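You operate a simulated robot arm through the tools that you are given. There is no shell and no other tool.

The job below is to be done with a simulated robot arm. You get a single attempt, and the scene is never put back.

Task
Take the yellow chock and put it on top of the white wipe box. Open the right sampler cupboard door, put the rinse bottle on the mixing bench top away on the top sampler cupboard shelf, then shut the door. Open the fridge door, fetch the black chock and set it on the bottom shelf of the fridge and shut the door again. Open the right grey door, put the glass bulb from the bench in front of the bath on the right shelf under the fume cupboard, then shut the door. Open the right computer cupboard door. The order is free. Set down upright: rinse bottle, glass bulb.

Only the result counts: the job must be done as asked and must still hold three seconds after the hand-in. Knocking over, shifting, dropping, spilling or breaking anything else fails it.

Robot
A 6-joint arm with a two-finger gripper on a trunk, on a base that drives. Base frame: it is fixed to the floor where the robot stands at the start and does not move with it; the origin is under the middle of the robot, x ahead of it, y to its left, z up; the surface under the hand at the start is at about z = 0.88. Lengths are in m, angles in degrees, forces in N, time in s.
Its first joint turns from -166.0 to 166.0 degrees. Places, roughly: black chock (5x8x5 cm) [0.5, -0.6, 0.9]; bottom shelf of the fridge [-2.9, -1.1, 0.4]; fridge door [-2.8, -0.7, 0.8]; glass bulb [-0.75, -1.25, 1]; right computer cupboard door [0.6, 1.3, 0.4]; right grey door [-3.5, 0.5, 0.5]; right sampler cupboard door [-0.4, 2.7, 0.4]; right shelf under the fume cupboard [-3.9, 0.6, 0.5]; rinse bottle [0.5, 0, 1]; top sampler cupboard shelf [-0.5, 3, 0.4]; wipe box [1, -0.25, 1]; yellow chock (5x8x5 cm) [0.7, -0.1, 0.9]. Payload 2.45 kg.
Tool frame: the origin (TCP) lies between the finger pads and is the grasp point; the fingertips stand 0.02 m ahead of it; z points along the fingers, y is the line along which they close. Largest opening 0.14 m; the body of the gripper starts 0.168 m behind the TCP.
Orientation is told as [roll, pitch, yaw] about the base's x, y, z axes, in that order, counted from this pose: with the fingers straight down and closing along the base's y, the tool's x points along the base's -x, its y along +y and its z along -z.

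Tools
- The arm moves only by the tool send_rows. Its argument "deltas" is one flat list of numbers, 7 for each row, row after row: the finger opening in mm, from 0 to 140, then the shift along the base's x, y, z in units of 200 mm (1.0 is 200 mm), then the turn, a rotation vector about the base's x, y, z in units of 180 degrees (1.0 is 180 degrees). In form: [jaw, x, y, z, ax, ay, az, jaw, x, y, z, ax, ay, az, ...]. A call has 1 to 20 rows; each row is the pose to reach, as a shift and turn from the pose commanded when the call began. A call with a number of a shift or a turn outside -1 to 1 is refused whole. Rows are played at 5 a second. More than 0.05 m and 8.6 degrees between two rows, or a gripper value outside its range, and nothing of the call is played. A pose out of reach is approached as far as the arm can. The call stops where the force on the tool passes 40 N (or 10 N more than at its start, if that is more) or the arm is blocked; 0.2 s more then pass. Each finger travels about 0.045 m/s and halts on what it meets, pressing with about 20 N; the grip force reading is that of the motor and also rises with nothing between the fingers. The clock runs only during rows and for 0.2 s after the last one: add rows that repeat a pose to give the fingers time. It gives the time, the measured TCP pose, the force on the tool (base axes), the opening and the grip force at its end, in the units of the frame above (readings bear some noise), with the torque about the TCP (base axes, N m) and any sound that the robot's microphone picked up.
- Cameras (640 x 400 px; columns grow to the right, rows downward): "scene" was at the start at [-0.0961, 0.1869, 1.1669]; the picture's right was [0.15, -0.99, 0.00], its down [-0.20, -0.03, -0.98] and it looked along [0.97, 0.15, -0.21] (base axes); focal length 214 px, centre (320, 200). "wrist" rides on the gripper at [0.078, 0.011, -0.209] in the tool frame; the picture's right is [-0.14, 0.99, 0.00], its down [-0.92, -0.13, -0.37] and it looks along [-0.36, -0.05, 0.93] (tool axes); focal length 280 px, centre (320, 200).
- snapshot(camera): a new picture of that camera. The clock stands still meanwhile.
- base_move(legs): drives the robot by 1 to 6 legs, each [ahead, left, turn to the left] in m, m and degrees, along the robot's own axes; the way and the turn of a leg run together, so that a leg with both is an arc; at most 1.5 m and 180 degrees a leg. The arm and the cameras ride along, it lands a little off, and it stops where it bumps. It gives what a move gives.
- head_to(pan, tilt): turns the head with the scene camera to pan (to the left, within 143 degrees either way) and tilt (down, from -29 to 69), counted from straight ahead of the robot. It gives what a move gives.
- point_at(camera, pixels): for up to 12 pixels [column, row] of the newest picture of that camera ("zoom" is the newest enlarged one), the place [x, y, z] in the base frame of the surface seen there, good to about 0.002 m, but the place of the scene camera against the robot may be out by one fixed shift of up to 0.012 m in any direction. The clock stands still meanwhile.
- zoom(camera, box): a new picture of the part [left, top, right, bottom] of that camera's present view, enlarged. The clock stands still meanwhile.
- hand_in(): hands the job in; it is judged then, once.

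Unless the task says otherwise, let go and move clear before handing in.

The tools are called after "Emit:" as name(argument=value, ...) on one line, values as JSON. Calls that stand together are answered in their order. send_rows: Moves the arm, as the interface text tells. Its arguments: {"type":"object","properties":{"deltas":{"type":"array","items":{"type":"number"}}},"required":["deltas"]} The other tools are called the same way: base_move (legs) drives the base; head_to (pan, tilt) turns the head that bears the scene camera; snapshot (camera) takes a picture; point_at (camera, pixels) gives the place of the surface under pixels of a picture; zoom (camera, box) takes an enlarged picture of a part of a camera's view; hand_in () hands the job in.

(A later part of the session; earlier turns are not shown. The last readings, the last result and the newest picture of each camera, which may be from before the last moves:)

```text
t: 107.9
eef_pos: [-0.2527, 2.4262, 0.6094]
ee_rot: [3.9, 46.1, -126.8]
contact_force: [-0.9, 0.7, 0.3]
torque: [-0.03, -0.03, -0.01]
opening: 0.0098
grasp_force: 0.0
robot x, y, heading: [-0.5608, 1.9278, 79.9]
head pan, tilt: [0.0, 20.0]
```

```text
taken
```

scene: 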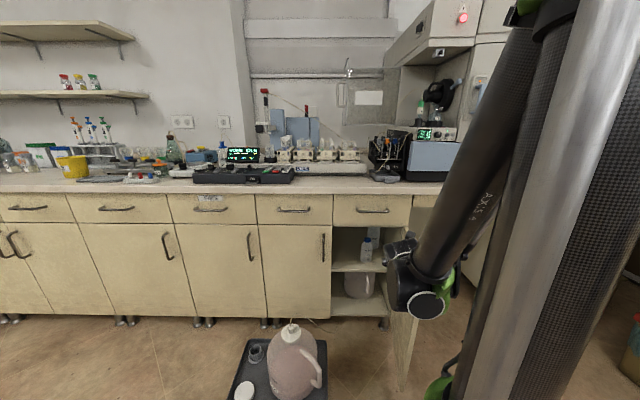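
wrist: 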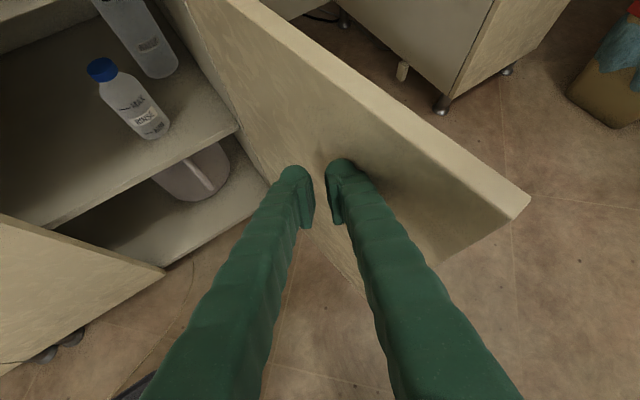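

Emit:
point_at(camera="wrist", pixels=[[525, 198], [505, 212], [280, 60], [240, 40], [380, 150], [130, 100], [150, 60], [60, 225]])

```text
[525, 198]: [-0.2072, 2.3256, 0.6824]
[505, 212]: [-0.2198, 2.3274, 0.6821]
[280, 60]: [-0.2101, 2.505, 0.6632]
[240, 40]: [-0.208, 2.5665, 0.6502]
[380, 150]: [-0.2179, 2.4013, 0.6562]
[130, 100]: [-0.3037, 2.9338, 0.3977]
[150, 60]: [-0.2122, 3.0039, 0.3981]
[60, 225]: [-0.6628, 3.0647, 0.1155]
```

Door now at ~99°, good. I'll back off to the left and test whether a shallower tilt is feasible at low height (needed to get under the drawer with the bottle).

Emit:
send_rows(deltas=[10, -0.15, -0.02, 0, 0, 0, 0.01, 10, -0.3, -0.05, 0, 0, 0, 0.02, 10, -0.45, -0.1, 0, 0, 0, 0.03, 10, -0.6, -0.15, 0, 0, 0, 0.04, 10, -0.75, -0.2, 0, 0, 0, 0.05])

Emit:
send_rows(deltas=[10, 0, 0, 0, 0.033, -0.0176, 0, 10, 0, 0, 0, 0.066, -0.035, 0, 10, 0, 0, 0, 0.1, -0.053, 0, 10, 0, 0, -0.1, 0.1, -0.053, 0, 10, 0, 0, -0.25, 0.1, -0.053, 0, 10, 0, 0, -0.4, 0.1, -0.053, 0, 10, 0, 0, -0.55, 0.1, -0.053, 0])

```text
t: 109.1
eef_pos: [-0.4007, 2.3839, 0.6109]
ee_rot: [3.3, 45.9, -117.9]
contact_force: [0.4, 0.7, -1.0]
torque: [-0.01, -0.03, 0.03]
opening: 0.0102
grasp_force: 0.0
robot x, y, heading: [-0.5559, 1.9242, 79.7]
head pan, tilt: [0.0, 20.0]
```

```text
t: 110.7
eef_pos: [-0.4015, 2.4054, 0.6798]
ee_rot: [3.2, 66.1, -117.8]
contact_force: [0.1, 0.8, -0.2]
torque: [0.0, 0.01, -0.03]
opening: 0.0099
grasp_force: 0.0
out of reach, approached as far as the arm can: row 2, 3, 4, 5, 6, 7
robot x, y, heading: [-0.562, 1.9276, 79.8]
head pan, tilt: [0.0, 20.0]
```

At a 24° tilt the limit here is z≈0.68, so the wrist seems unable to go below z≈0.8 in this posture. I'll test how low I can get with 45° tilt further forward.

Emit:
send_rows(deltas=[10, 0, 0.1, 0, -0.033, 0.0176, 0, 10, 0, 0.25, 0, -0.066, 0.035, 0, 10, 0, 0.4, -0.1, -0.1, 0.053, 0, 10, 0, 0.55, -0.25, -0.1, 0.053, 0.01, 10, 0, 0.7, -0.4, -0.1, 0.053, 0.02, 10, 0, 0.8, -0.55, -0.1, 0.053, 0.03, 10, 0, 0.8, -0.7, -0.1, 0.053, 0.03, 10, 0, 0.8, -0.85, -0.1, 0.053, 0.03, 10, 0, 0.8, -1, -0.1, 0.053, 0.03])

Emit:
snapshot(camera="wrist")

Emit:
snapshot(camera="scene")

```text
t: 112.7
eef_pos: [-0.3963, 2.5551, 0.5568]
ee_rot: [1.9, 45.6, -113.6]
contact_force: [-0.3, 0.0, 0.3]
torque: [0.01, 0.02, 0.01]
opening: 0.0101
grasp_force: 0.2
out of reach, approached as far as the arm can: row 7, 8, 9
robot x, y, heading: [-0.5567, 1.924, 79.9]
head pan, tilt: [0.0, 20.0]
```

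```text
taken
```

wrist: 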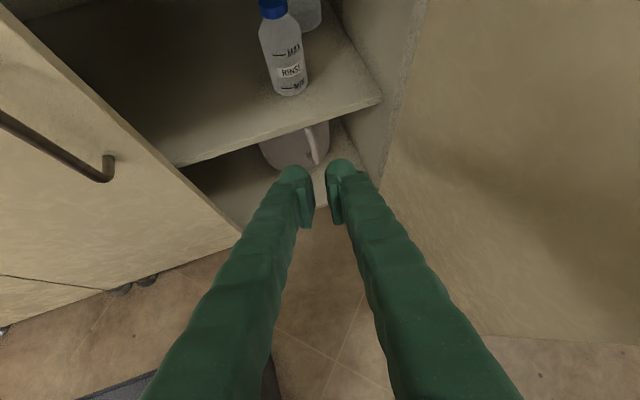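

```text
taken
```

scene: 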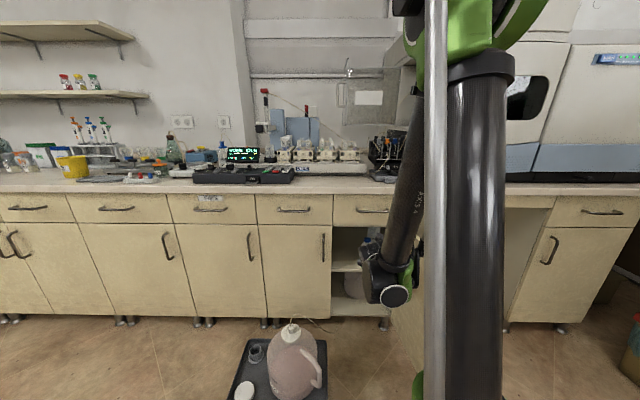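

A second "RINSE" bottle is already on that shelf, so only the bench one is to be moved. With 45° tilt the low limit is z≈0.557 here; I'll test whether the original roll (camera below) lets the arm go lower.

Emit:
send_rows(deltas=[10, 0, -0.05, 0.05, -0.01286, -0.02945, 0.03214, 10, 0, -0.1, 0.1, -0.02573, -0.0589, 0.06427, 10, 0, -0.15, 0.15, -0.0386, -0.0884, 0.0964, 10, 0, -0.2, 0.2, -0.0514, -0.1178, 0.1285, 10, 0, -0.25, 0.25, -0.0643, -0.1473, 0.1607, 10, 0, -0.3, 0.3, -0.0772, -0.1767, 0.1928, 10, 0, -0.3, 0.3, -0.09, -0.2062, 0.225, 10, 0, -0.3, 0.3, -0.1029, -0.2356, 0.2571, 10, 0, -0.3, 0.3, -0.1158, -0.2651, 0.2893, 10, 0, -0.3, 0.3, -0.1286, -0.2945, 0.3214, 10, 0, -0.3, 0.3, -0.1415, -0.324, 0.3535])

Emit:
send_rows(deltas=[10, 0, 0, 0, -0.01286, -0.02945, 0.03214, 10, 0, 0, 0, -0.02573, -0.0589, 0.06427, 10, 0, 0, 0, -0.0386, -0.0884, 0.0964, 10, 0, 0, 0, -0.0514, -0.1178, 0.1285, 10, 0, 0, 0, -0.0643, -0.1473, 0.1607, 10, 0, 0, 0, -0.0772, -0.1767, 0.1928, 10, 0, 0, 0, -0.09, -0.2062, 0.225, 10, 0, 0, 0, -0.1029, -0.2356, 0.2571, 10, 0, 0, 0, -0.1158, -0.2651, 0.2893, 10, 0, 0, 0, -0.1286, -0.2945, 0.3214, 10, 0, 0, 0, -0.1415, -0.324, 0.3535])

```text
t: 115.1
eef_pos: [-0.4117, 2.4934, 0.6177]
ee_rot: [47.3, -0.2, -23.7]
contact_force: [-0.6, -0.3, -0.1]
torque: [0.01, 0.02, 0.02]
opening: 0.0099
grasp_force: 0.0
out of reach, approached as far as the arm can: row 7, 8, 9, 10, 11
robot x, y, heading: [-0.5551, 1.9263, 79.5]
head pan, tilt: [0.0, 20.0]
```

```text
t: 117.5
eef_pos: [-0.4321, 2.4969, 0.6135]
ee_rot: [0.3, -44.5, 66.6]
contact_force: [-0.3, -0.4, -0.3]
torque: [0.02, 0.01, 0.04]
opening: 0.01
grasp_force: 0.0
out of reach, approached as far as the arm can: row 1, 2, 3, 4, 5, 6, 7, 8, 9, 10, 11
robot x, y, heading: [-0.5596, 1.9234, 79.7]
head pan, tilt: [0.0, 20.0]
```

Now in the original roll at 45° tilt. Testing how low it goes.

Emit:
send_rows(deltas=[10, 0, 0.1, -0.15, 0, 0, 0, 10, 0, 0.2, -0.3, 0, 0, 0, 10, 0, 0.3, -0.45, 0, 0, 0, 10, 0, 0.3, -0.6, 0, 0, 0, 10, 0, 0.3, -0.75, 0, 0, 0, 10, 0, 0.3, -0.9, 0, 0, 0])

Emit:
snapshot(camera="scene")

```text
t: 118.9
eef_pos: [-0.4432, 2.5871, 0.5387]
ee_rot: [1.5, -44.1, 66.4]
contact_force: [0.8, -0.4, -0.4]
torque: [0.0, 0.02, 0.0]
opening: 0.01
grasp_force: 0.0
out of reach, approached as far as the arm can: row 1, 2, 3, 4, 5, 6
robot x, y, heading: [-0.5578, 1.9269, 79.7]
head pan, tilt: [0.0, 20.0]
```

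```text
taken
```

scene: 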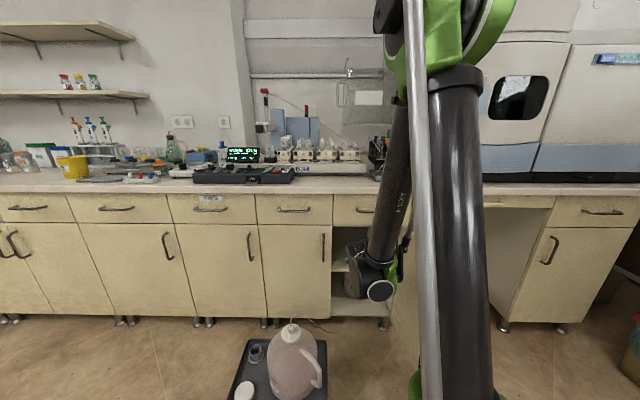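

Same kind of limit (z≈0.54), so it isn't the roll. I'll probe steeper tilt to see how low the TCP can go.

Emit:
send_rows(deltas=[10, 0, 0, 0.1, -0.038, 0.0167, 0, 10, 0, -0.05, 0.1, -0.076, 0.0333, 0, 10, 0, -0.1, 0.1, -0.1145, 0.05, 0, 10, 0, -0.15, 0.05, -0.1527, 0.0667, 0, 10, 0, -0.2, -0.1, -0.1527, 0.0667, 0, 10, 0, -0.2, -0.25, -0.1527, 0.0667, 0, 10, 0, -0.2, -0.4, -0.1527, 0.0667, 0, 10, 0, -0.2, -0.55, -0.1527, 0.0667, 0, 10, 0, -0.2, -0.7, -0.1527, 0.0667, 0])

```text
t: 120.9
eef_pos: [-0.4764, 2.5681, 0.4146]
ee_rot: [-8.6, -19.2, 66.8]
contact_force: [0.5, 0.1, 0.3]
torque: [0.05, 0.0, 0.04]
opening: 0.0097
grasp_force: 0.0
out of reach, approached as far as the arm can: row 1, 2, 3, 4, 5, 6, 7, 8, 9
robot x, y, heading: [-0.5577, 1.9246, 80.0]
head pan, tilt: [0.0, 20.0]
```

At ~70° tilt the hand reached z=0.415. To understand the limits, I'll look at the arm's own links with the scene camera and measure them.

Emit:
snapshot(camera="scene")

Emit:
point_at(camera="scene", pixels=[[455, 100], [465, 250], [480, 380], [415, 50], [425, 200], [430, 380], [440, 30], [490, 30], [395, 120], [380, 200], [370, 290], [390, 20]])

```text
taken
```

scene: 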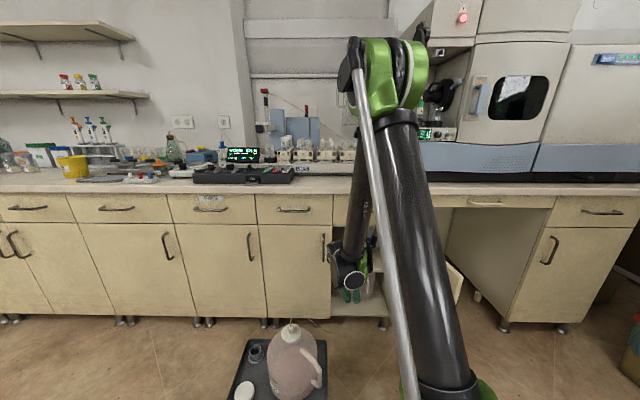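

```text
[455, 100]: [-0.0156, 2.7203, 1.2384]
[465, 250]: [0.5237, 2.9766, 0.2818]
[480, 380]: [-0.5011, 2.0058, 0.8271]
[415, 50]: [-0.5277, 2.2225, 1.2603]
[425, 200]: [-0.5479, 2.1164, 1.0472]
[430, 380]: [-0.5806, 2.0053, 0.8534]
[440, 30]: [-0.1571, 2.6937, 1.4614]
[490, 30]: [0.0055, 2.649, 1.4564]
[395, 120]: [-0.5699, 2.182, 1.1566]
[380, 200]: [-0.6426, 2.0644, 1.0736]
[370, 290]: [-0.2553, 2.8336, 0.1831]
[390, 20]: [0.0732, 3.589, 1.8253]
```

Very informative: the "column" is the upper arm — the shoulder is low (~z 0.8) and the elbow high, so folding close-in is what limits low reach. I should stand farther back and extend. Raising the hand, then backing the base 0.35 m.

Emit:
send_rows(deltas=[10, 0.05, -0.05, 0.15, 0, 0, 0, 10, 0.1, -0.1, 0.35, 0, 0, 0, 10, 0.1, -0.15, 0.55, 0, 0, 0, 10, 0.1, -0.2, 0.75, 0, 0, 0, 10, 0.1, -0.2, 0.95, 0, 0, 0])

Emit:
base_move(legs=[[-0.35, 0, 0]])

```text
t: 122.1
eef_pos: [-0.4577, 2.5284, 0.6062]
ee_rot: [-9.0, -19.5, 66.9]
contact_force: [-0.4, -0.6, -0.3]
torque: [-0.07, 0.03, -0.02]
opening: 0.0101
grasp_force: 0.1
robot x, y, heading: [-0.5593, 1.9266, 79.8]
head pan, tilt: [0.0, 20.0]
```

```text
t: 124.4
eef_pos: [-0.5172, 2.1822, 0.6057]
ee_rot: [-9.1, -19.5, 66.3]
contact_force: [0.8, -0.3, 0.3]
torque: [0.0, -0.02, 0.02]
opening: 0.0098
grasp_force: 0.1
robot x, y, heading: [-0.6217, 1.5791, 79.0]
head pan, tilt: [0.0, 20.0]
```

Backed up to (-0.622,1.579). Now reorienting the tool to a clean 45° pose while extending forward and up, in preparation for rolling the camera to the top again.

Emit:
send_rows(deltas=[10, 0.028, 0.15, 0.12, 0.0246, -0.0021, 0.0079, 10, 0.056, 0.3, 0.24, 0.0492, -0.0042, 0.0158, 10, 0.085, 0.46, 0.36, 0.0738, -0.0063, 0.0237, 10, 0.113, 0.61, 0.48, 0.0984, -0.0085, 0.0316, 10, 0.142, 0.77, 0.6, 0.123, -0.0106, 0.0395, 10, 0.17, 0.925, 0.72, 0.1476, -0.0127, 0.0474])

```text
t: 125.8
eef_pos: [-0.4902, 2.3688, 0.7496]
ee_rot: [-1.0, -45.5, 70.1]
contact_force: [0.0, 0.5, 0.5]
torque: [-0.01, 0.03, 0.0]
opening: 0.0099
grasp_force: 0.1
out of reach, approached as far as the arm can: row 5, 6
robot x, y, heading: [-0.6223, 1.5793, 79.4]
head pan, tilt: [0.0, 20.0]
```

Clean 45° pose reached. Rolling +180° about the tool axis in two calls.

Emit:
send_rows(deltas=[10, 0, 0, 0, 0.011, 0.0302, -0.0321, 10, 0, 0, 0, 0.022, 0.0604, -0.0643, 10, 0, 0, 0, 0.033, 0.0906, -0.0964, 10, 0, 0, 0, 0.044, 0.1208, -0.1286, 10, 0, 0, 0, 0.055, 0.151, -0.1607, 10, 0, 0, 0, 0.0659, 0.1812, -0.1928, 10, 0, 0, 0, 0.0769, 0.2114, -0.225, 10, 0, 0, 0, 0.0879, 0.2416, -0.2571, 10, 0, 0, 0, 0.0989, 0.2718, -0.2893, 10, 0, 0, 0, 0.1099, 0.302, -0.3214, 10, 0, 0, 0, 0.1209, 0.3322, -0.3535])

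Emit:
send_rows(deltas=[10, 0, 0, 0, 0.011, 0.0302, -0.0321, 10, 0, 0, 0, 0.022, 0.0604, -0.0643, 10, 0, 0, 0, 0.033, 0.0906, -0.0964, 10, 0, 0, 0, 0.044, 0.1208, -0.1286, 10, 0, 0, 0, 0.055, 0.151, -0.1607, 10, 0, 0, 0, 0.0659, 0.1812, -0.1928, 10, 0, 0, 0, 0.0769, 0.2114, -0.225, 10, 0, 0, 0, 0.0879, 0.2416, -0.2571, 10, 0, 0, 0, 0.0989, 0.2718, -0.2893, 10, 0, 0, 0, 0.1099, 0.302, -0.3214, 10, 0, 0, 0, 0.1209, 0.3322, -0.3535])

```text
t: 128.2
eef_pos: [-0.4956, 2.3699, 0.749]
ee_rot: [45.3, -0.4, -20.7]
contact_force: [-0.1, -0.4, 0.1]
torque: [0.01, 0.01, -0.01]
opening: 0.0099
grasp_force: 0.0
out of reach, approached as far as the arm can: row 1, 2, 3, 4, 5, 6, 7, 8, 9, 10, 11
robot x, y, heading: [-0.6226, 1.5808, 79.2]
head pan, tilt: [0.0, 20.0]
```

```text
t: 130.6
eef_pos: [-0.4972, 2.3706, 0.7489]
ee_rot: [0.6, 45.1, -110.2]
contact_force: [0.5, 0.1, -0.3]
torque: [-0.02, -0.01, 0.0]
opening: 0.01
grasp_force: 0.0
robot x, y, heading: [-0.625, 1.5779, 79.1]
head pan, tilt: [0.0, 20.0]
```

Rolled with the camera on top, no reach flag. Now tilting up to ~25° below horizontal and lowering while extending, to test the low reach.

Emit:
send_rows(deltas=[10, 0, 0, 0, 0.035, -0.0128, 0, 10, 0, 0, 0, 0.07, -0.0256, 0, 10, 0, 0, 0, 0.1043, -0.0384, 0, 10, 0.02, 0.08, -0.15, 0.1043, -0.0384, 0, 10, 0.04, 0.16, -0.3, 0.1043, -0.0384, 0, 10, 0.06, 0.24, -0.45, 0.1043, -0.0384, 0, 10, 0.08, 0.32, -0.6, 0.1043, -0.0384, 0, 10, 0.1, 0.4, -0.75, 0.1043, -0.0384, 0, 10, 0.12, 0.48, -0.9, 0.1043, -0.0384, 0, 10, 0.13, 0.5, -1, 0.1043, -0.0384, 0])

Emit:
snapshot(camera="wrist")

Emit:
snapshot(camera="scene")

```text
t: 132.8
eef_pos: [-0.4674, 2.4686, 0.5483]
ee_rot: [0.4, 65.0, -109.7]
contact_force: [0.5, 0.8, -0.6]
torque: [0.01, -0.02, 0.01]
opening: 0.0099
grasp_force: 0.1
robot x, y, heading: [-0.6237, 1.5796, 79.4]
head pan, tilt: [0.0, 20.0]
```

```text
taken
```

wrist: 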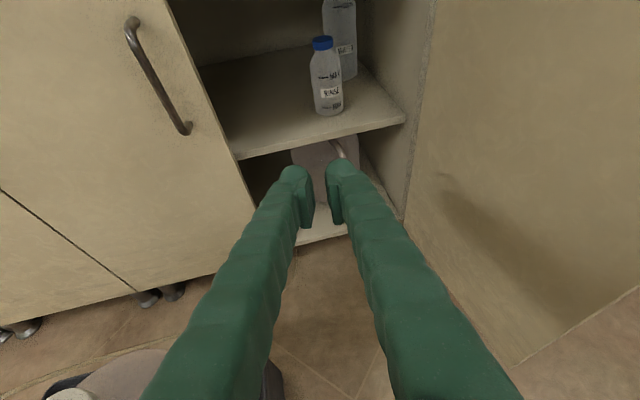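

```text
taken
```

scene: 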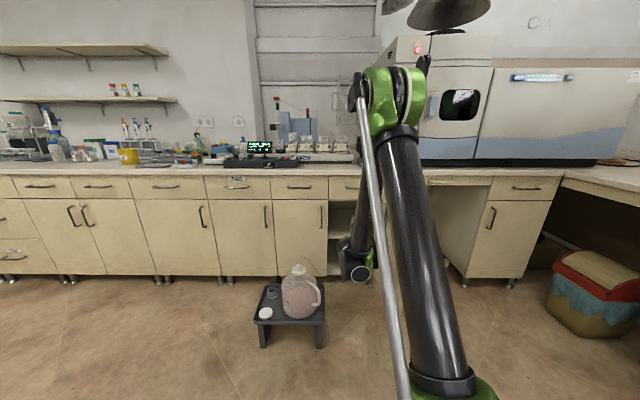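

At 25° tilt and ~0.9 m forward the hand easily reaches z=0.55. Measuring the shelf and contents from here to choose the bottle spot.

Emit:
point_at(camera="wrist", pixels=[[242, 155], [320, 137], [400, 122], [260, 110], [290, 100], [314, 100], [342, 100], [328, 112], [320, 45], [336, 20], [230, 90], [215, 65]])

Emit:
zoom(camera="wrist", box=[170, 0, 450, 175])

```text
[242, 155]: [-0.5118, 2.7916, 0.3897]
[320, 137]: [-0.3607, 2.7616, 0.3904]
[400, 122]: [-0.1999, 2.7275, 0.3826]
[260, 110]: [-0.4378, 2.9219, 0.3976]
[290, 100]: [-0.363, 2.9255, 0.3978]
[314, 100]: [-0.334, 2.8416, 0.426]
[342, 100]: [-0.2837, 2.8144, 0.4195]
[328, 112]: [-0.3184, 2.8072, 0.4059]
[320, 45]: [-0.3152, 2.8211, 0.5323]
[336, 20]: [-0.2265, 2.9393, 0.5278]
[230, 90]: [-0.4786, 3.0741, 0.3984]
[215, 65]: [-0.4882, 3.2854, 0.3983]
```

```text
2.29 times, centred on (310, 88) of wrist
```

zoom: 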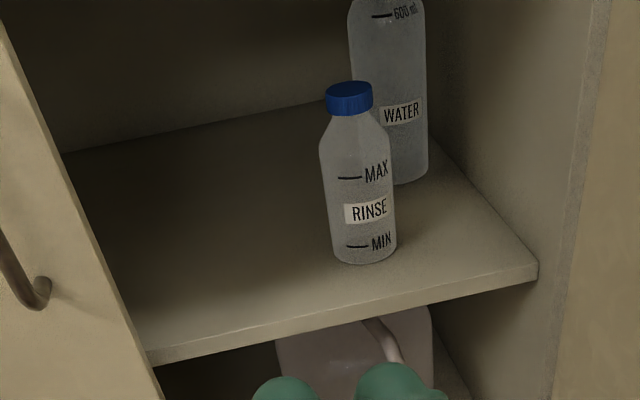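

Free spot chosen at about (-0.41,2.83) left of the shelved bottle. Quick test that z≈0.46 is reachable at this extension.

Emit:
send_rows(deltas=[10, 0, 0, -0.15, 0, 0, 0, 10, 0, 0, -0.3, 0, 0, 0, 10, 0, 0, -0.45, 0, 0, 0])

```text
t: 133.6
eef_pos: [-0.462, 2.5074, 0.4978]
ee_rot: [0.6, 64.6, -109.7]
contact_force: [-0.2, 0.4, 0.0]
torque: [-0.04, -0.01, -0.02]
opening: 0.0097
grasp_force: 0.1
out of reach, approached as far as the arm can: row 1, 2, 3
robot x, y, heading: [-0.6273, 1.5803, 79.3]
head pan, tilt: [0.0, 20.0]
```

Reach lower needs more extension; testing 0.1 m further forward and lower.

Emit:
send_rows(deltas=[10, 0.03, 0.15, -0.02, 0, 0, 0, 10, 0.05, 0.3, -0.06, 0, 0, 0, 10, 0.07, 0.4, -0.12, 0, 0, 0, 10, 0.08, 0.48, -0.2, 0, 0, 0, 10, 0.08, 0.5, -0.3, 0, 0, 0])

```text
t: 134.8
eef_pos: [-0.4496, 2.6065, 0.4396]
ee_rot: [0.4, 64.9, -109.6]
contact_force: [-0.4, 0.2, -1.1]
torque: [0.0, -0.02, 0.03]
opening: 0.0101
grasp_force: 0.0
robot x, y, heading: [-0.6271, 1.5826, 79.4]
head pan, tilt: [0.0, 20.0]
```

Reach is fine at ~1.04 m forward (z=0.44, no flag). Now retracting up and back before driving to fetch the rinse bottle.

Emit:
send_rows(deltas=[10, 0, -0.02, 0.2, 0, 0, 0, 10, -0.02, -0.1, 0.4, 0, 0, 0, 10, -0.05, -0.2, 0.6, 0, 0, 0, 10, -0.08, -0.35, 0.8, 0, 0, 0, 10, -0.1, -0.5, 1, 0, 0, 0])

Emit:
send_rows(deltas=[10, -0.02, -0.1, 0.2, 0, 0, 0, 10, -0.04, -0.2, 0.4, 0, 0, 0, 10, -0.06, -0.35, 0.6, 0, 0, 0, 10, -0.08, -0.5, 0.8, 0, 0, 0, 10, -0.1, -0.65, 1, 0, 0, 0])

Emit:
send_rows(deltas=[10, 0, -0.1, 0.2, 0, 0, 0, 10, 0, -0.2, 0.4, 0, 0, 0, 10, 0, -0.3, 0.6, 0, 0, 0, 10, 0, -0.4, 0.75, 0, 0, 0])

```text
refused: row 4 steps farther than a row can; nothing moved
```

```text
refused: row 3 steps farther than a row can; nothing moved
```

```text
t: 135.8
eef_pos: [-0.4482, 2.5259, 0.5893]
ee_rot: [0.4, 64.9, -109.6]
contact_force: [0.3, 0.2, -0.6]
torque: [-0.01, 0.0, -0.03]
opening: 0.0101
grasp_force: 0.0
robot x, y, heading: [-0.6225, 1.5794, 79.3]
head pan, tilt: [0.0, 20.0]
```

Two calls were refused for step size; the last one moved up fine. Continuing with smaller steps.

Emit:
send_rows(deltas=[10, -0.01, -0.11, 0.167, 0, 0, 0, 10, -0.02, -0.22, 0.333, 0, 0, 0, 10, -0.03, -0.33, 0.5, 0, 0, 0, 10, -0.04, -0.44, 0.667, 0, 0, 0, 10, -0.05, -0.55, 0.833, 0, 0, 0, 10, -0.06, -0.66, 1, 0, 0, 0])

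Emit:
send_rows(deltas=[10, 0, -0.11, 0.167, 0, 0, 0, 10, 0, -0.22, 0.333, 0, 0, 0, 10, 0, -0.33, 0.5, 0, 0, 0, 10, 0, -0.44, 0.667, 0, 0, 0, 10, 0, -0.5, 0.833, 0, 0, 0, 10, 0, -0.5, 1, 0, 0, 0])

```text
t: 137.2
eef_pos: [-0.4606, 2.3937, 0.7885]
ee_rot: [0.5, 64.9, -109.6]
contact_force: [-0.2, -0.4, 0.6]
torque: [-0.06, 0.01, -0.03]
opening: 0.0098
grasp_force: 0.1
robot x, y, heading: [-0.6236, 1.5825, 79.2]
head pan, tilt: [0.0, 20.0]
```

```text
t: 138.6
eef_pos: [-0.4627, 2.2941, 0.9901]
ee_rot: [0.4, 64.9, -109.7]
contact_force: [-0.7, -0.8, 0.8]
torque: [-0.01, -0.01, 0.01]
opening: 0.01
grasp_force: 0.1
robot x, y, heading: [-0.6261, 1.5808, 79.4]
head pan, tilt: [0.0, 20.0]
```

Hand is at z=0.99, 0.73 m ahead. Driving: turn right, slide right along the room toward the mixing bench.

Emit:
base_move(legs=[[0, 0, -89.4], [0, -1.28, 0], [0.25, 0, 0]])

Emit:
snapshot(camera="wrist")

Emit:
snapshot(camera="scene")

```text
t: 150.2
eef_pos: [0.1323, 0.1472, 0.9904]
ee_rot: [0.3, 64.9, 161.3]
contact_force: [-0.5, -0.8, -0.1]
torque: [0.0, 0.01, 0.01]
opening: 0.0096
grasp_force: 0.0
robot x, y, heading: [-0.5831, 0.2909, -9.4]
head pan, tilt: [0.0, 20.0]
```

```text
taken
```

wrist: 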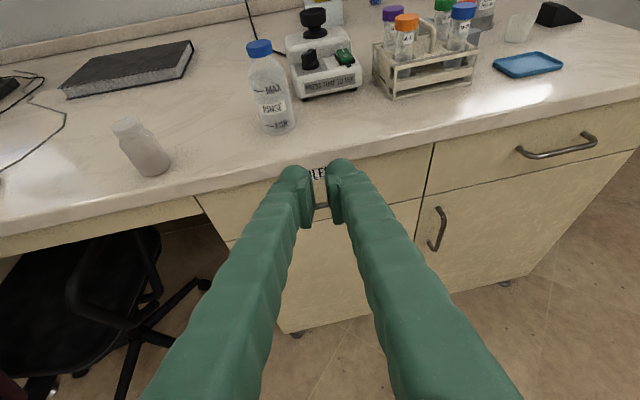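

```text
taken
```

scene: 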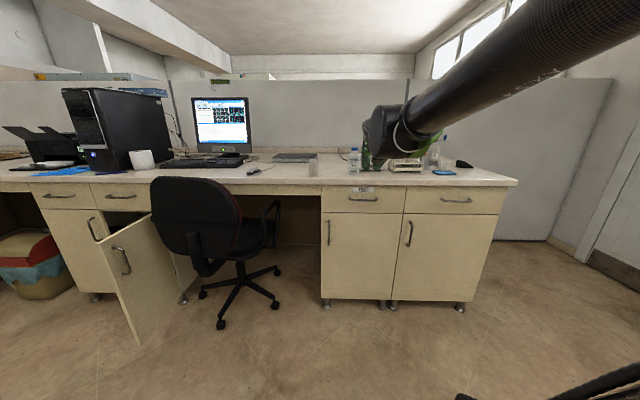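

The RINSE bottle is at (268,85) with the mixer to its right. Measuring it.

Emit:
point_at(camera="wrist", pixels=[[260, 48], [268, 80], [272, 105], [278, 130], [250, 85], [290, 85], [262, 128], [295, 120], [300, 90], [320, 90], [200, 100], [270, 145]])

Emit:
zoom(camera="wrist", box=[190, 20, 390, 145])

```text
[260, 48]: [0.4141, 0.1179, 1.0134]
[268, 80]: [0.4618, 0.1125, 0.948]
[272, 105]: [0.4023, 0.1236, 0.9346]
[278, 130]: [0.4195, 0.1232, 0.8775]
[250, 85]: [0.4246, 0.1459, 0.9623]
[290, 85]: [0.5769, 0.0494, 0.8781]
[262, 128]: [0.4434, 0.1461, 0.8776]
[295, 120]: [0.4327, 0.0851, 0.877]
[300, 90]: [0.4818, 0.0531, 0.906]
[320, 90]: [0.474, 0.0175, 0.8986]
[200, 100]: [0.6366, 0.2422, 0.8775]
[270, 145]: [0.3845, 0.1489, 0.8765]
```

```text
3.20 times, centred on (290, 82) of wrist
```

zoom: 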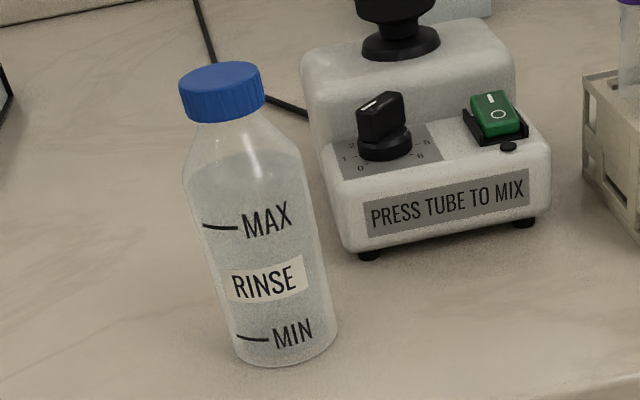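

Bottle centre ≈ (0.433,0.117), radius ≈ 0.032, cap top ≈ 1.02; mixer corner at (0.48,0.053). Moving to a pre-grasp 12 cm short with the jaws at 90 mm.

Emit:
send_rows(deltas=[30, 0.15, 0.01, -0.03, 0, 0, 0, 60, 0.3, 0.015, -0.07, 0, 0, 0, 90, 0.47, 0.02, -0.12, 0, 0, 0, 90, 0.63, 0.03, -0.16, 0, 0, 0, 90, 0.78, 0.035, -0.2, 0, 0, 0, 90, 0.935, 0.04, -0.225, 0, 0, 0, 90, 0.935, 0.04, -0.225, 0, 0, 0])

Emit:
snapshot(camera="wrist")

```text
t: 151.8
eef_pos: [0.3192, 0.1539, 0.9454]
ee_rot: [0.4, 64.9, 161.5]
contact_force: [0.6, 0.3, 0.3]
torque: [-0.05, 0.02, -0.01]
opening: 0.09
grasp_force: 0.0
robot x, y, heading: [-0.5858, 0.293, -9.5]
head pan, tilt: [0.0, 20.0]
```

```text
taken
```

wrist: 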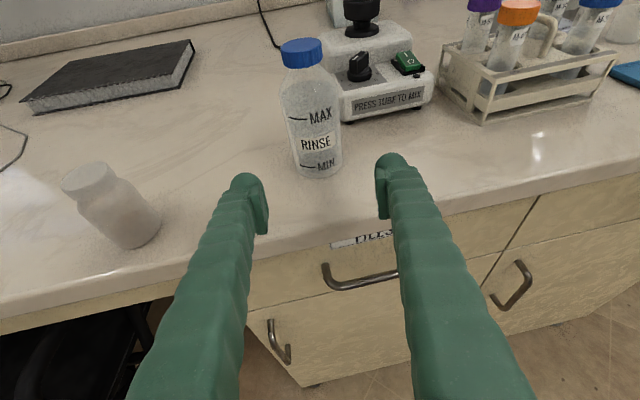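

The bottle is nicely centred between the fingers. Advancing 11.5 cm along the tool heading.

Emit:
send_rows(deltas=[90, 0.13, -0.042, 0, 0, 0, 0, 90, 0.26, -0.085, 0, 0, 0, 0, 90, 0.39, -0.128, 0, 0, 0, 0, 90, 0.5, -0.162, 0, 0, 0, 0, 90, 0.57, -0.185, 0, 0, 0, 0, 90, 0.57, -0.185, 0, 0, 0, 0])

Emit:
snapshot(camera="wrist")

```text
t: 153.2
eef_pos: [0.4325, 0.1176, 0.9454]
ee_rot: [0.4, 64.8, 161.6]
contact_force: [0.0, 0.1, 0.7]
torque: [0.02, -0.02, -0.01]
opening: 0.0899
grasp_force: 0.1
robot x, y, heading: [-0.5857, 0.2912, -9.5]
head pan, tilt: [0.0, 20.0]
```

```text
taken
```

wrist: 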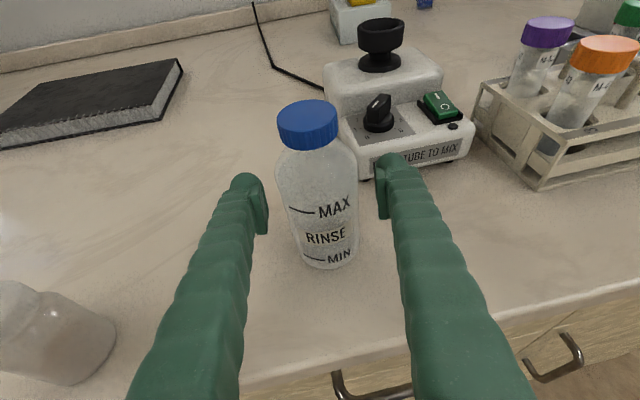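

Bottle is between the pads. Closing gently.

Emit:
send_rows(deltas=[70, 0, 0, 0, 0, 0, 0, 55, 0, 0, 0, 0, 0, 0, 50, 0, 0, 0, 0, 0, 0, 50, 0, 0, 0, 0, 0, 0, 50, 0, 0, 0, 0, 0, 0])

Emit:
snapshot(camera="wrist")

```text
t: 154.4
eef_pos: [0.4333, 0.1171, 0.9467]
ee_rot: [0.4, 64.9, 161.4]
contact_force: [0.1, -0.8, 1.3]
torque: [-0.04, 0.02, 0.0]
opening: 0.0589
grasp_force: 19.8
robot x, y, heading: [-0.5823, 0.2944, -9.4]
head pan, tilt: [0.0, 20.0]
```

```text
taken
```

wrist: 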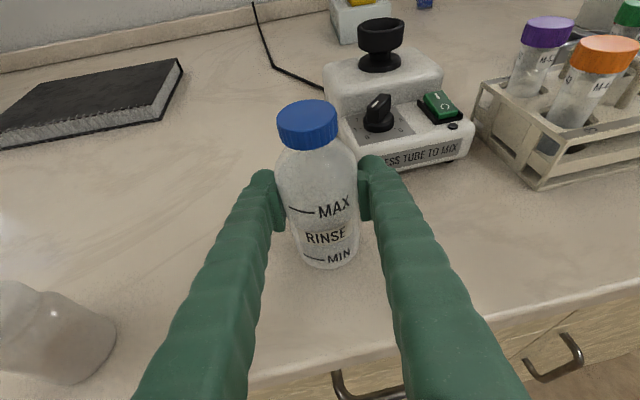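

Gripped at 58.9 mm, 20 N. Lifting slowly.

Emit:
send_rows(deltas=[50, 0, 0, 0.05, 0, 0, 0, 50, 0, 0, 0.12, 0, 0, 0, 50, 0, 0, 0.22, 0, 0, 0, 50, 0, 0, 0.32, 0, 0, 0, 50, -0.1, 0.03, 0.4, 0, 0, 0, 50, -0.25, 0.08, 0.45, 0, 0, 0, 50, -0.42, 0.13, 0.45, 0, 0, 0, 50, -0.6, 0.18, 0.45, 0, 0, 0, 50, -0.78, 0.24, 0.45, 0, 0, 0])

Emit:
snapshot(camera="wrist")

```text
t: 156.4
eef_pos: [0.2801, 0.166, 1.0341]
ee_rot: [0.6, 65.0, 161.4]
contact_force: [0.7, 0.5, -3.4]
torque: [0.03, -0.01, 0.01]
opening: 0.0585
grasp_force: 19.7
robot x, y, heading: [-0.5856, 0.2919, -9.4]
head pan, tilt: [0.0, 20.0]
```

```text
taken
```

wrist: 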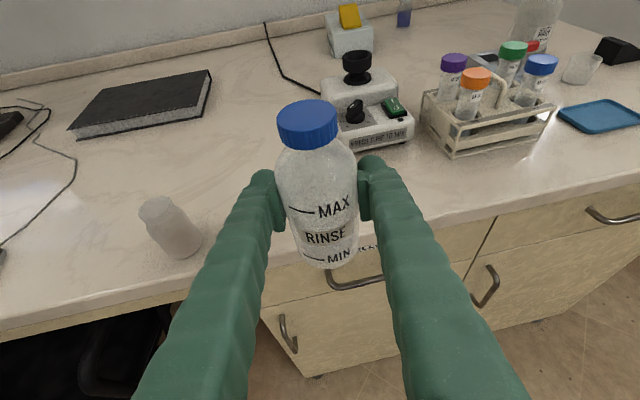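

Bottle held upright. Retracting the arm a bit more, then driving back to the sampler cupboard.

Emit:
send_rows(deltas=[50, -0.15, 0.02, 0, 0, 0, 0, 50, -0.3, 0.04, 0, 0, 0, 0, 50, -0.45, 0.06, 0, 0, 0, 0, 50, -0.6, 0.08, 0, 0, 0, 0])

Emit:
base_move(legs=[[-0.3, 0, 0], [0, 0, 92.6], [0.75, -0.09, 0]])

Emit:
snapshot(camera="scene")

Emit:
snapshot(camera="wrist")

```text
t: 157.4
eef_pos: [0.1571, 0.1833, 1.0337]
ee_rot: [0.4, 64.8, 161.4]
contact_force: [0.5, -0.6, -2.0]
torque: [0.01, 0.02, 0.0]
opening: 0.0587
grasp_force: 20.2
robot x, y, heading: [-0.5843, 0.293, -9.5]
head pan, tilt: [0.0, 20.0]
```

```text
t: 167.1
eef_pos: [-0.6399, 1.8362, 1.034]
ee_rot: [0.4, 64.9, -105.2]
contact_force: [-0.4, 0.1, -3.4]
torque: [-0.02, 0.04, -0.03]
opening: 0.0585
grasp_force: 19.9
robot x, y, heading: [-0.706, 1.0855, 83.9]
head pan, tilt: [0.0, 20.0]
```

```text
taken
```

scene: 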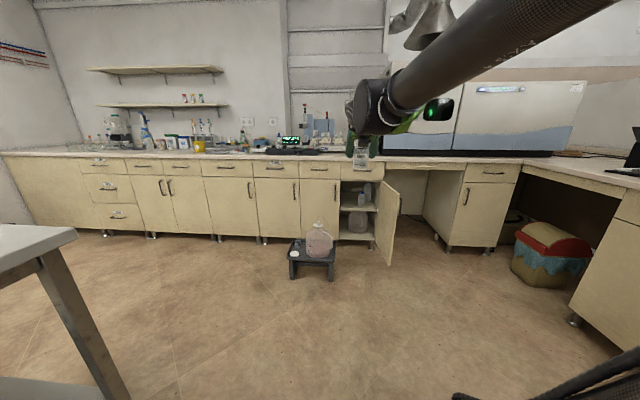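

```text
taken
```

wrist: 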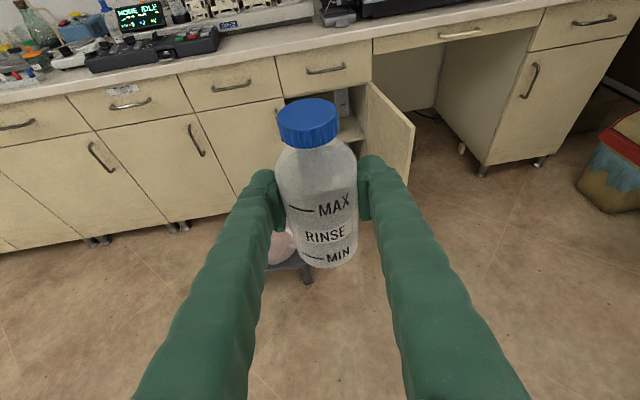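

On course; the cupboard is open ahead and the stool to its left. Moving the remaining distance to stand at about (-0.52,1.80).

Emit:
base_move(legs=[[0.72, -0.11, 0]])

Emit:
snapshot(camera="wrist")

```text
t: 171.1
eef_pos: [-0.4598, 2.5509, 1.0342]
ee_rot: [0.4, 64.9, -104.9]
contact_force: [0.2, 0.0, -3.3]
torque: [0.0, 0.02, 0.0]
opening: 0.0583
grasp_force: 20.7
robot x, y, heading: [-0.5185, 1.8036, 83.8]
head pan, tilt: [0.0, 20.0]
```

```text
taken
```

wrist: 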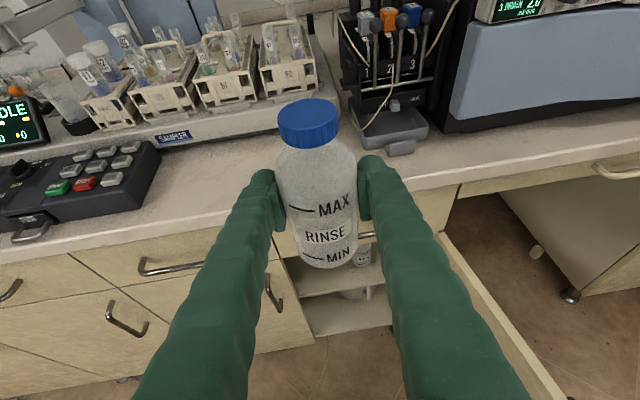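

To get more margin for lowering the bottle in front of the cupboard, I'll back the base 8 cm, then lower in steps.

Emit:
base_move(legs=[[-0.08, 0, 0]])

Emit:
send_rows(deltas=[50, 0, 0.02, -0.18, 0, 0, 0, 50, 0.005, 0.05, -0.36, 0, 0, 0, 50, 0.01, 0.1, -0.54, 0, 0, 0, 50, 0.015, 0.15, -0.72, 0, 0, 0, 50, 0.02, 0.2, -0.9, 0, 0, 0, 50, 0.02, 0.22, -1, 0, 0, 0])

Emit:
send_rows(deltas=[50, 0.01, 0.08, -0.18, 0, 0, 0, 50, 0.02, 0.16, -0.36, 0, 0, 0, 50, 0.03, 0.24, -0.54, 0, 0, 0, 50, 0.04, 0.32, -0.72, 0, 0, 0, 50, 0.05, 0.4, -0.9, 0, 0, 0])

Emit:
snapshot(camera="wrist")

```text
t: 172.2
eef_pos: [-0.4659, 2.4707, 1.0348]
ee_rot: [0.4, 64.9, -105.1]
contact_force: [-0.3, 0.4, -2.0]
torque: [-0.02, -0.02, 0.0]
opening: 0.0585
grasp_force: 20.0
robot x, y, heading: [-0.5328, 1.7241, 84.0]
head pan, tilt: [0.0, 20.0]
```

```text
t: 173.6
eef_pos: [-0.4614, 2.5167, 0.8335]
ee_rot: [0.4, 64.9, -105.2]
contact_force: [0.0, -0.6, -1.9]
torque: [0.03, 0.04, 0.0]
opening: 0.0583
grasp_force: 19.9
robot x, y, heading: [-0.5291, 1.7224, 83.7]
head pan, tilt: [0.0, 20.0]
```

```text
t: 174.8
eef_pos: [-0.4524, 2.5925, 0.6524]
ee_rot: [0.4, 65.0, -105.1]
contact_force: [-0.2, -0.6, -2.3]
torque: [-0.03, -0.01, -0.01]
opening: 0.0583
grasp_force: 20.1
robot x, y, heading: [-0.5322, 1.7211, 83.8]
head pan, tilt: [0.0, 20.0]
```

```text
taken
```

wrist: 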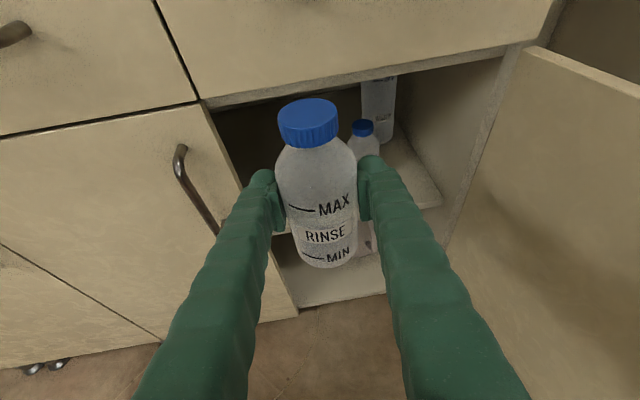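

Almost at opening height. Measuring the opening's top edge and the shelf before going in.

Emit:
point_at(camera="wrist", pixels=[[230, 100], [400, 72], [520, 45], [243, 180], [425, 205], [440, 205], [385, 165], [365, 128], [205, 115], [295, 305], [180, 150], [400, 150]])

```text
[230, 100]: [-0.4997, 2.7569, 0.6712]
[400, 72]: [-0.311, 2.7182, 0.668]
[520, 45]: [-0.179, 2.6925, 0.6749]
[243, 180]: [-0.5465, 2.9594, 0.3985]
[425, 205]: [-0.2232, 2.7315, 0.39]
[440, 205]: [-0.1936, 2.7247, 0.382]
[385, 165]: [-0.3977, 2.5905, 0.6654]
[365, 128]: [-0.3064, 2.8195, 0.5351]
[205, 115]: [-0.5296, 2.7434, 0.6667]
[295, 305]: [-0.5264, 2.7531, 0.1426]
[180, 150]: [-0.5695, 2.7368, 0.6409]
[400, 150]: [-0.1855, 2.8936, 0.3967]
```

Opening top is at z≈0.67 and the shelf top at 0.398, so there's ample room. Lowering and moving into the opening.

Emit:
send_rows(deltas=[50, 0.02, 0.06, -0.19, 0, 0, 0, 50, 0.04, 0.12, -0.37, 0, 0, 0, 50, 0.06, 0.19, -0.56, 0, 0, 0, 50, 0.08, 0.36, -0.64, 0, 0, 0, 50, 0.11, 0.55, -0.7, 0, 0, 0, 50, 0.14, 0.74, -0.735, 0, 0, 0, 50, 0.17, 0.92, -0.78, 0, 0, 0])

Emit:
snapshot(camera="wrist")

```text
t: 176.4
eef_pos: [-0.4175, 2.7798, 0.4978]
ee_rot: [0.5, 65.0, -105.0]
contact_force: [0.3, -0.5, -2.0]
torque: [-0.01, 0.0, 0.03]
opening: 0.0584
grasp_force: 20.1
robot x, y, heading: [-0.5321, 1.7241, 83.9]
head pan, tilt: [0.0, 20.0]
```

```text
taken
```

wrist: 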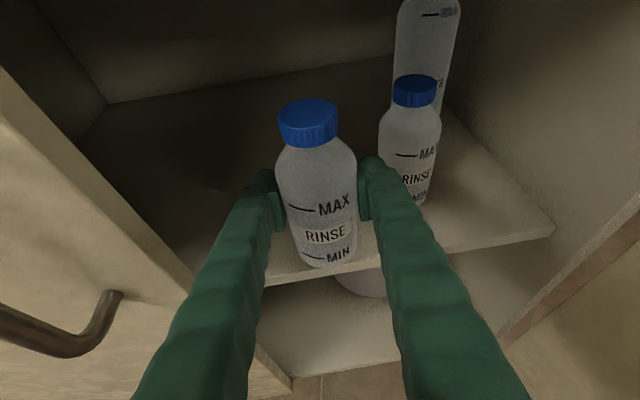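

Inside the opening over the shelf. Moving 5 cm further in and lowering to just above the shelf.

Emit:
send_rows(deltas=[50, 0.004, 0.09, -0.01, 0, 0, 0, 50, 0.008, 0.18, -0.02, 0, 0, 0, 50, 0.012, 0.26, -0.04, 0, 0, 0, 50, 0.012, 0.26, -0.08, 0, 0, 0, 50, 0.012, 0.26, -0.12, 0, 0, 0])

Emit:
snapshot(camera="wrist")

```text
t: 177.6
eef_pos: [-0.4144, 2.8318, 0.4743]
ee_rot: [0.4, 64.9, -105.1]
contact_force: [-0.3, -0.4, -2.5]
torque: [0.02, 0.0, -0.03]
opening: 0.0583
grasp_force: 20.1
robot x, y, heading: [-0.5305, 1.7247, 83.7]
head pan, tilt: [0.0, 20.0]
```

```text
taken
```

wrist: 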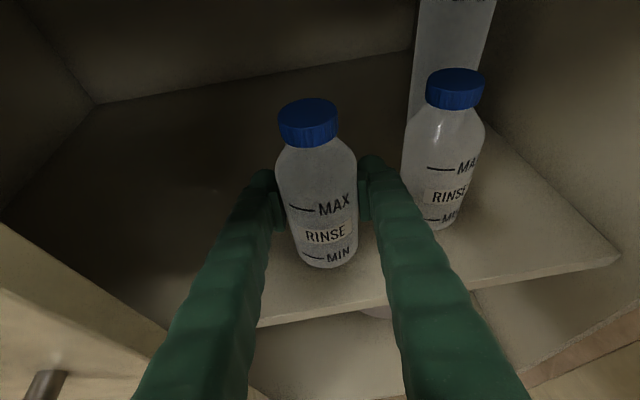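

Well placed over the shelf. Lowering in 1 mm steps to contact.

Emit:
send_rows(deltas=[50, 0, 0, -0.01, 0, 0, 0, 50, 0, 0, -0.02, 0, 0, 0, 50, 0, 0, -0.027, 0, 0, 0, 50, 0, 0, -0.027, 0, 0, 0])

```text
t: 178.6
eef_pos: [-0.4143, 2.8297, 0.4691]
ee_rot: [0.3, 64.8, -105.1]
contact_force: [0.7, -0.3, -2.3]
torque: [0.03, 0.0, -0.01]
opening: 0.0583
grasp_force: 20.1
robot x, y, heading: [-0.53, 1.7247, 84.1]
head pan, tilt: [0.0, 20.0]
```

Emit:
send_rows(deltas=[50, 0, 0, -0.006, 0, 0, 0, 50, 0, 0, -0.012, 0, 0, 0, 50, 0, 0, -0.012, 0, 0, 0])

```text
t: 179.4
eef_pos: [-0.4156, 2.8304, 0.4659]
ee_rot: [0.3, 64.8, -105.0]
contact_force: [0.2, -0.4, 0.6]
torque: [0.03, -0.05, -0.05]
opening: 0.0584
grasp_force: 20.6
robot x, y, heading: [-0.5311, 1.7245, 83.7]
head pan, tilt: [0.0, 20.0]
```

The weight reading went from about -2.5 N to +0.6 N, so the bottle is standing on the shelf. Opening slightly.

Emit:
send_rows(deltas=[58, 0, 0, 0, 0, 0, 0, 62, 0, 0, 0, 0, 0, 0, 68, 0, 0, 0, 0, 0, 0, 76, 0, 0, 0, 0, 0, 0, 82, 0, 0, 0, 0, 0, 0, 82, 0, 0, 0, 0, 0, 0])

Emit:
snapshot(camera="wrist")

```text
t: 180.8
eef_pos: [-0.4154, 2.8301, 0.4671]
ee_rot: [0.4, 65.0, -105.2]
contact_force: [-0.1, -0.2, 0.7]
torque: [0.02, 0.01, 0.03]
opening: 0.0823
grasp_force: 0.1
robot x, y, heading: [-0.5275, 1.7244, 83.9]
head pan, tilt: [0.0, 20.0]
```

```text
taken
```

wrist: 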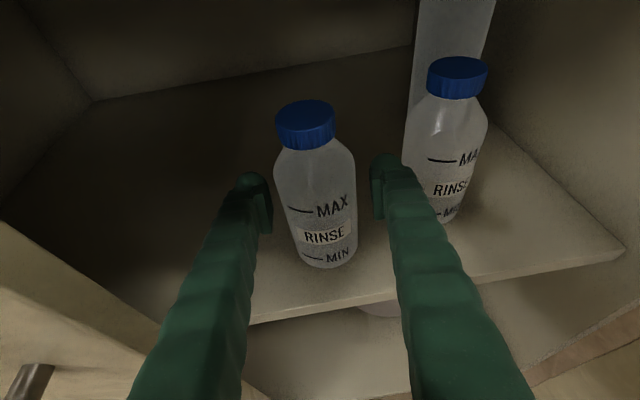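

Bottle stands freely. Withdrawing straight back along the tool direction, rising only after the fingers clear it.

Emit:
send_rows(deltas=[82, -0.04, -0.145, 0, 0, 0, 0, 82, -0.08, -0.29, 0, 0, 0, 0, 82, -0.12, -0.43, 0.05, 0, 0, 0, 82, -0.155, -0.57, 0.12, 0, 0, 0, 82, -0.19, -0.71, 0.2, 0, 0, 0, 82, -0.225, -0.85, 0.28, 0, 0, 0, 82, -0.255, -0.96, 0.38, 0, 0, 0])

Emit:
snapshot(camera="wrist")

```text
t: 182.4
eef_pos: [-0.466, 2.6372, 0.5427]
ee_rot: [0.5, 65.0, -105.0]
contact_force: [-0.3, 0.3, 0.1]
torque: [0.0, -0.02, 0.01]
opening: 0.0819
grasp_force: 0.1
robot x, y, heading: [-0.5313, 1.7249, 84.0]
head pan, tilt: [0.0, 20.0]
```

```text
taken
```

wrist: 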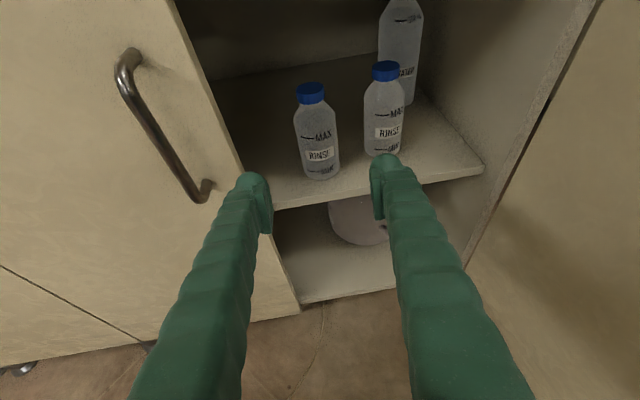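

Both bottles stand clear of the door line. Now to close the door: I'll retreat up, tilt to 45° and close the fingers, then go over to the outer side of the door.

Emit:
send_rows(deltas=[82, 0, -0.143, 0.12, 0, 0, 0, 60, 0, -0.286, 0.25, -0.018, 0.0048, 0, 40, 0, -0.43, 0.39, -0.036, 0.0096, 0, 20, 0, -0.57, 0.53, -0.054, 0.0144, 0, 10, 0, -0.71, 0.68, -0.072, 0.0192, 0, 10, 0, -0.85, 0.84, -0.09, 0.024, 0, 10, 0, -0.97, 1, -0.1073, 0.02875, 0])

Emit:
send_rows(deltas=[10, 0.18, -0.02, 0.08, 0, 0, -0.01, 10, 0.36, -0.04, 0.16, 0, 0, -0.02, 10, 0.55, -0.05, 0.22, 0, 0, -0.03, 10, 0.75, -0.05, 0.25, 0, 0, -0.04, 10, 0.95, -0.05, 0.25, 0, 0, -0.05])

Emit:
snapshot(camera="wrist")

```text
t: 184.0
eef_pos: [-0.4672, 2.4454, 0.7452]
ee_rot: [1.0, 45.0, -104.9]
contact_force: [-0.5, -0.1, -0.1]
torque: [-0.03, 0.0, 0.01]
opening: 0.0099
grasp_force: 0.0
robot x, y, heading: [-0.5298, 1.7247, 83.9]
head pan, tilt: [0.0, 20.0]
```

```text
t: 185.2
eef_pos: [-0.304, 2.4419, 0.7903]
ee_rot: [3.8, 45.9, -113.9]
contact_force: [0.8, 0.0, 0.2]
torque: [0.0, 0.03, 0.02]
opening: 0.0099
grasp_force: 0.1
out of reach, approached as far as the arm can: row 1, 2, 3, 4, 5
robot x, y, heading: [-0.5311, 1.7245, 84.0]
head pan, tilt: [0.0, 20.0]
```

```text
taken
```

wrist: 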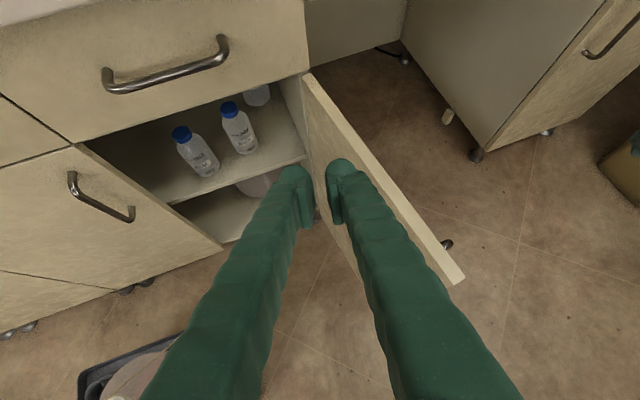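

I need to yaw the tool clockwise as I go right (reach flag). Continuing over the door with more yaw.

Emit:
send_rows(deltas=[10, 0.1, 0, 0.02, 0, 0, -0.02, 10, 0.25, -0.02, 0.05, 0, 0, -0.04, 10, 0.4, -0.04, 0.05, 0, 0, -0.06, 10, 0.6, -0.07, 0.05, 0, 0, -0.08, 10, 0.8, -0.1, 0.05, 0, 0, -0.1, 10, 1, -0.13, 0.05, 0, 0, -0.12])

Emit:
snapshot(camera="wrist")

```text
t: 186.6
eef_pos: [-0.1073, 2.4156, 0.8013]
ee_rot: [3.7, 45.9, -135.5]
contact_force: [0.6, -0.4, -0.1]
torque: [0.0, -0.01, -0.01]
opening: 0.0099
grasp_force: 0.0
robot x, y, heading: [-0.533, 1.7232, 84.3]
head pan, tilt: [0.0, 20.0]
```

```text
taken
```

wrist: 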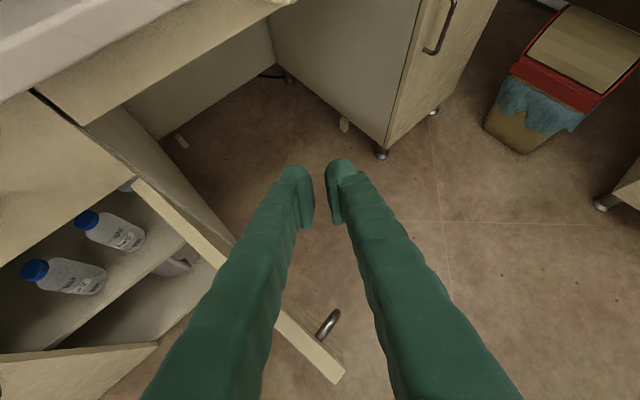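

I'm on the outer side now; the handle is at (330,325). Shifting slightly away from the door and lowering to z≈0.61.

Emit:
send_rows(deltas=[10, 0.12, 0.14, -0.05, 0, 0, 0, 10, 0.235, 0.272, -0.15, 0, 0, 0, 10, 0.235, 0.272, -0.35, 0, 0, 0, 10, 0.235, 0.272, -0.55, 0, 0, 0, 10, 0.235, 0.272, -0.75, 0, 0, 0, 10, 0.235, 0.272, -0.93, 0, 0, 0])

Emit:
snapshot(camera="wrist")

```text
t: 188.0
eef_pos: [-0.0577, 2.4717, 0.6152]
ee_rot: [3.7, 45.8, -135.5]
contact_force: [0.1, -0.5, -0.2]
torque: [0.02, -0.04, 0.03]
opening: 0.0097
grasp_force: 0.1
robot x, y, heading: [-0.5267, 1.7263, 84.0]
head pan, tilt: [0.0, 20.0]
```

```text
taken
```

wrist: 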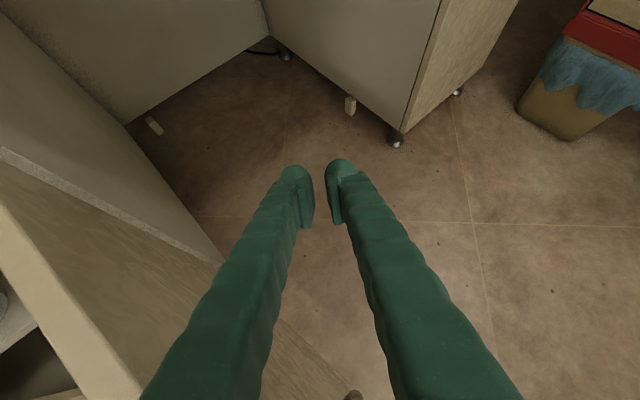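

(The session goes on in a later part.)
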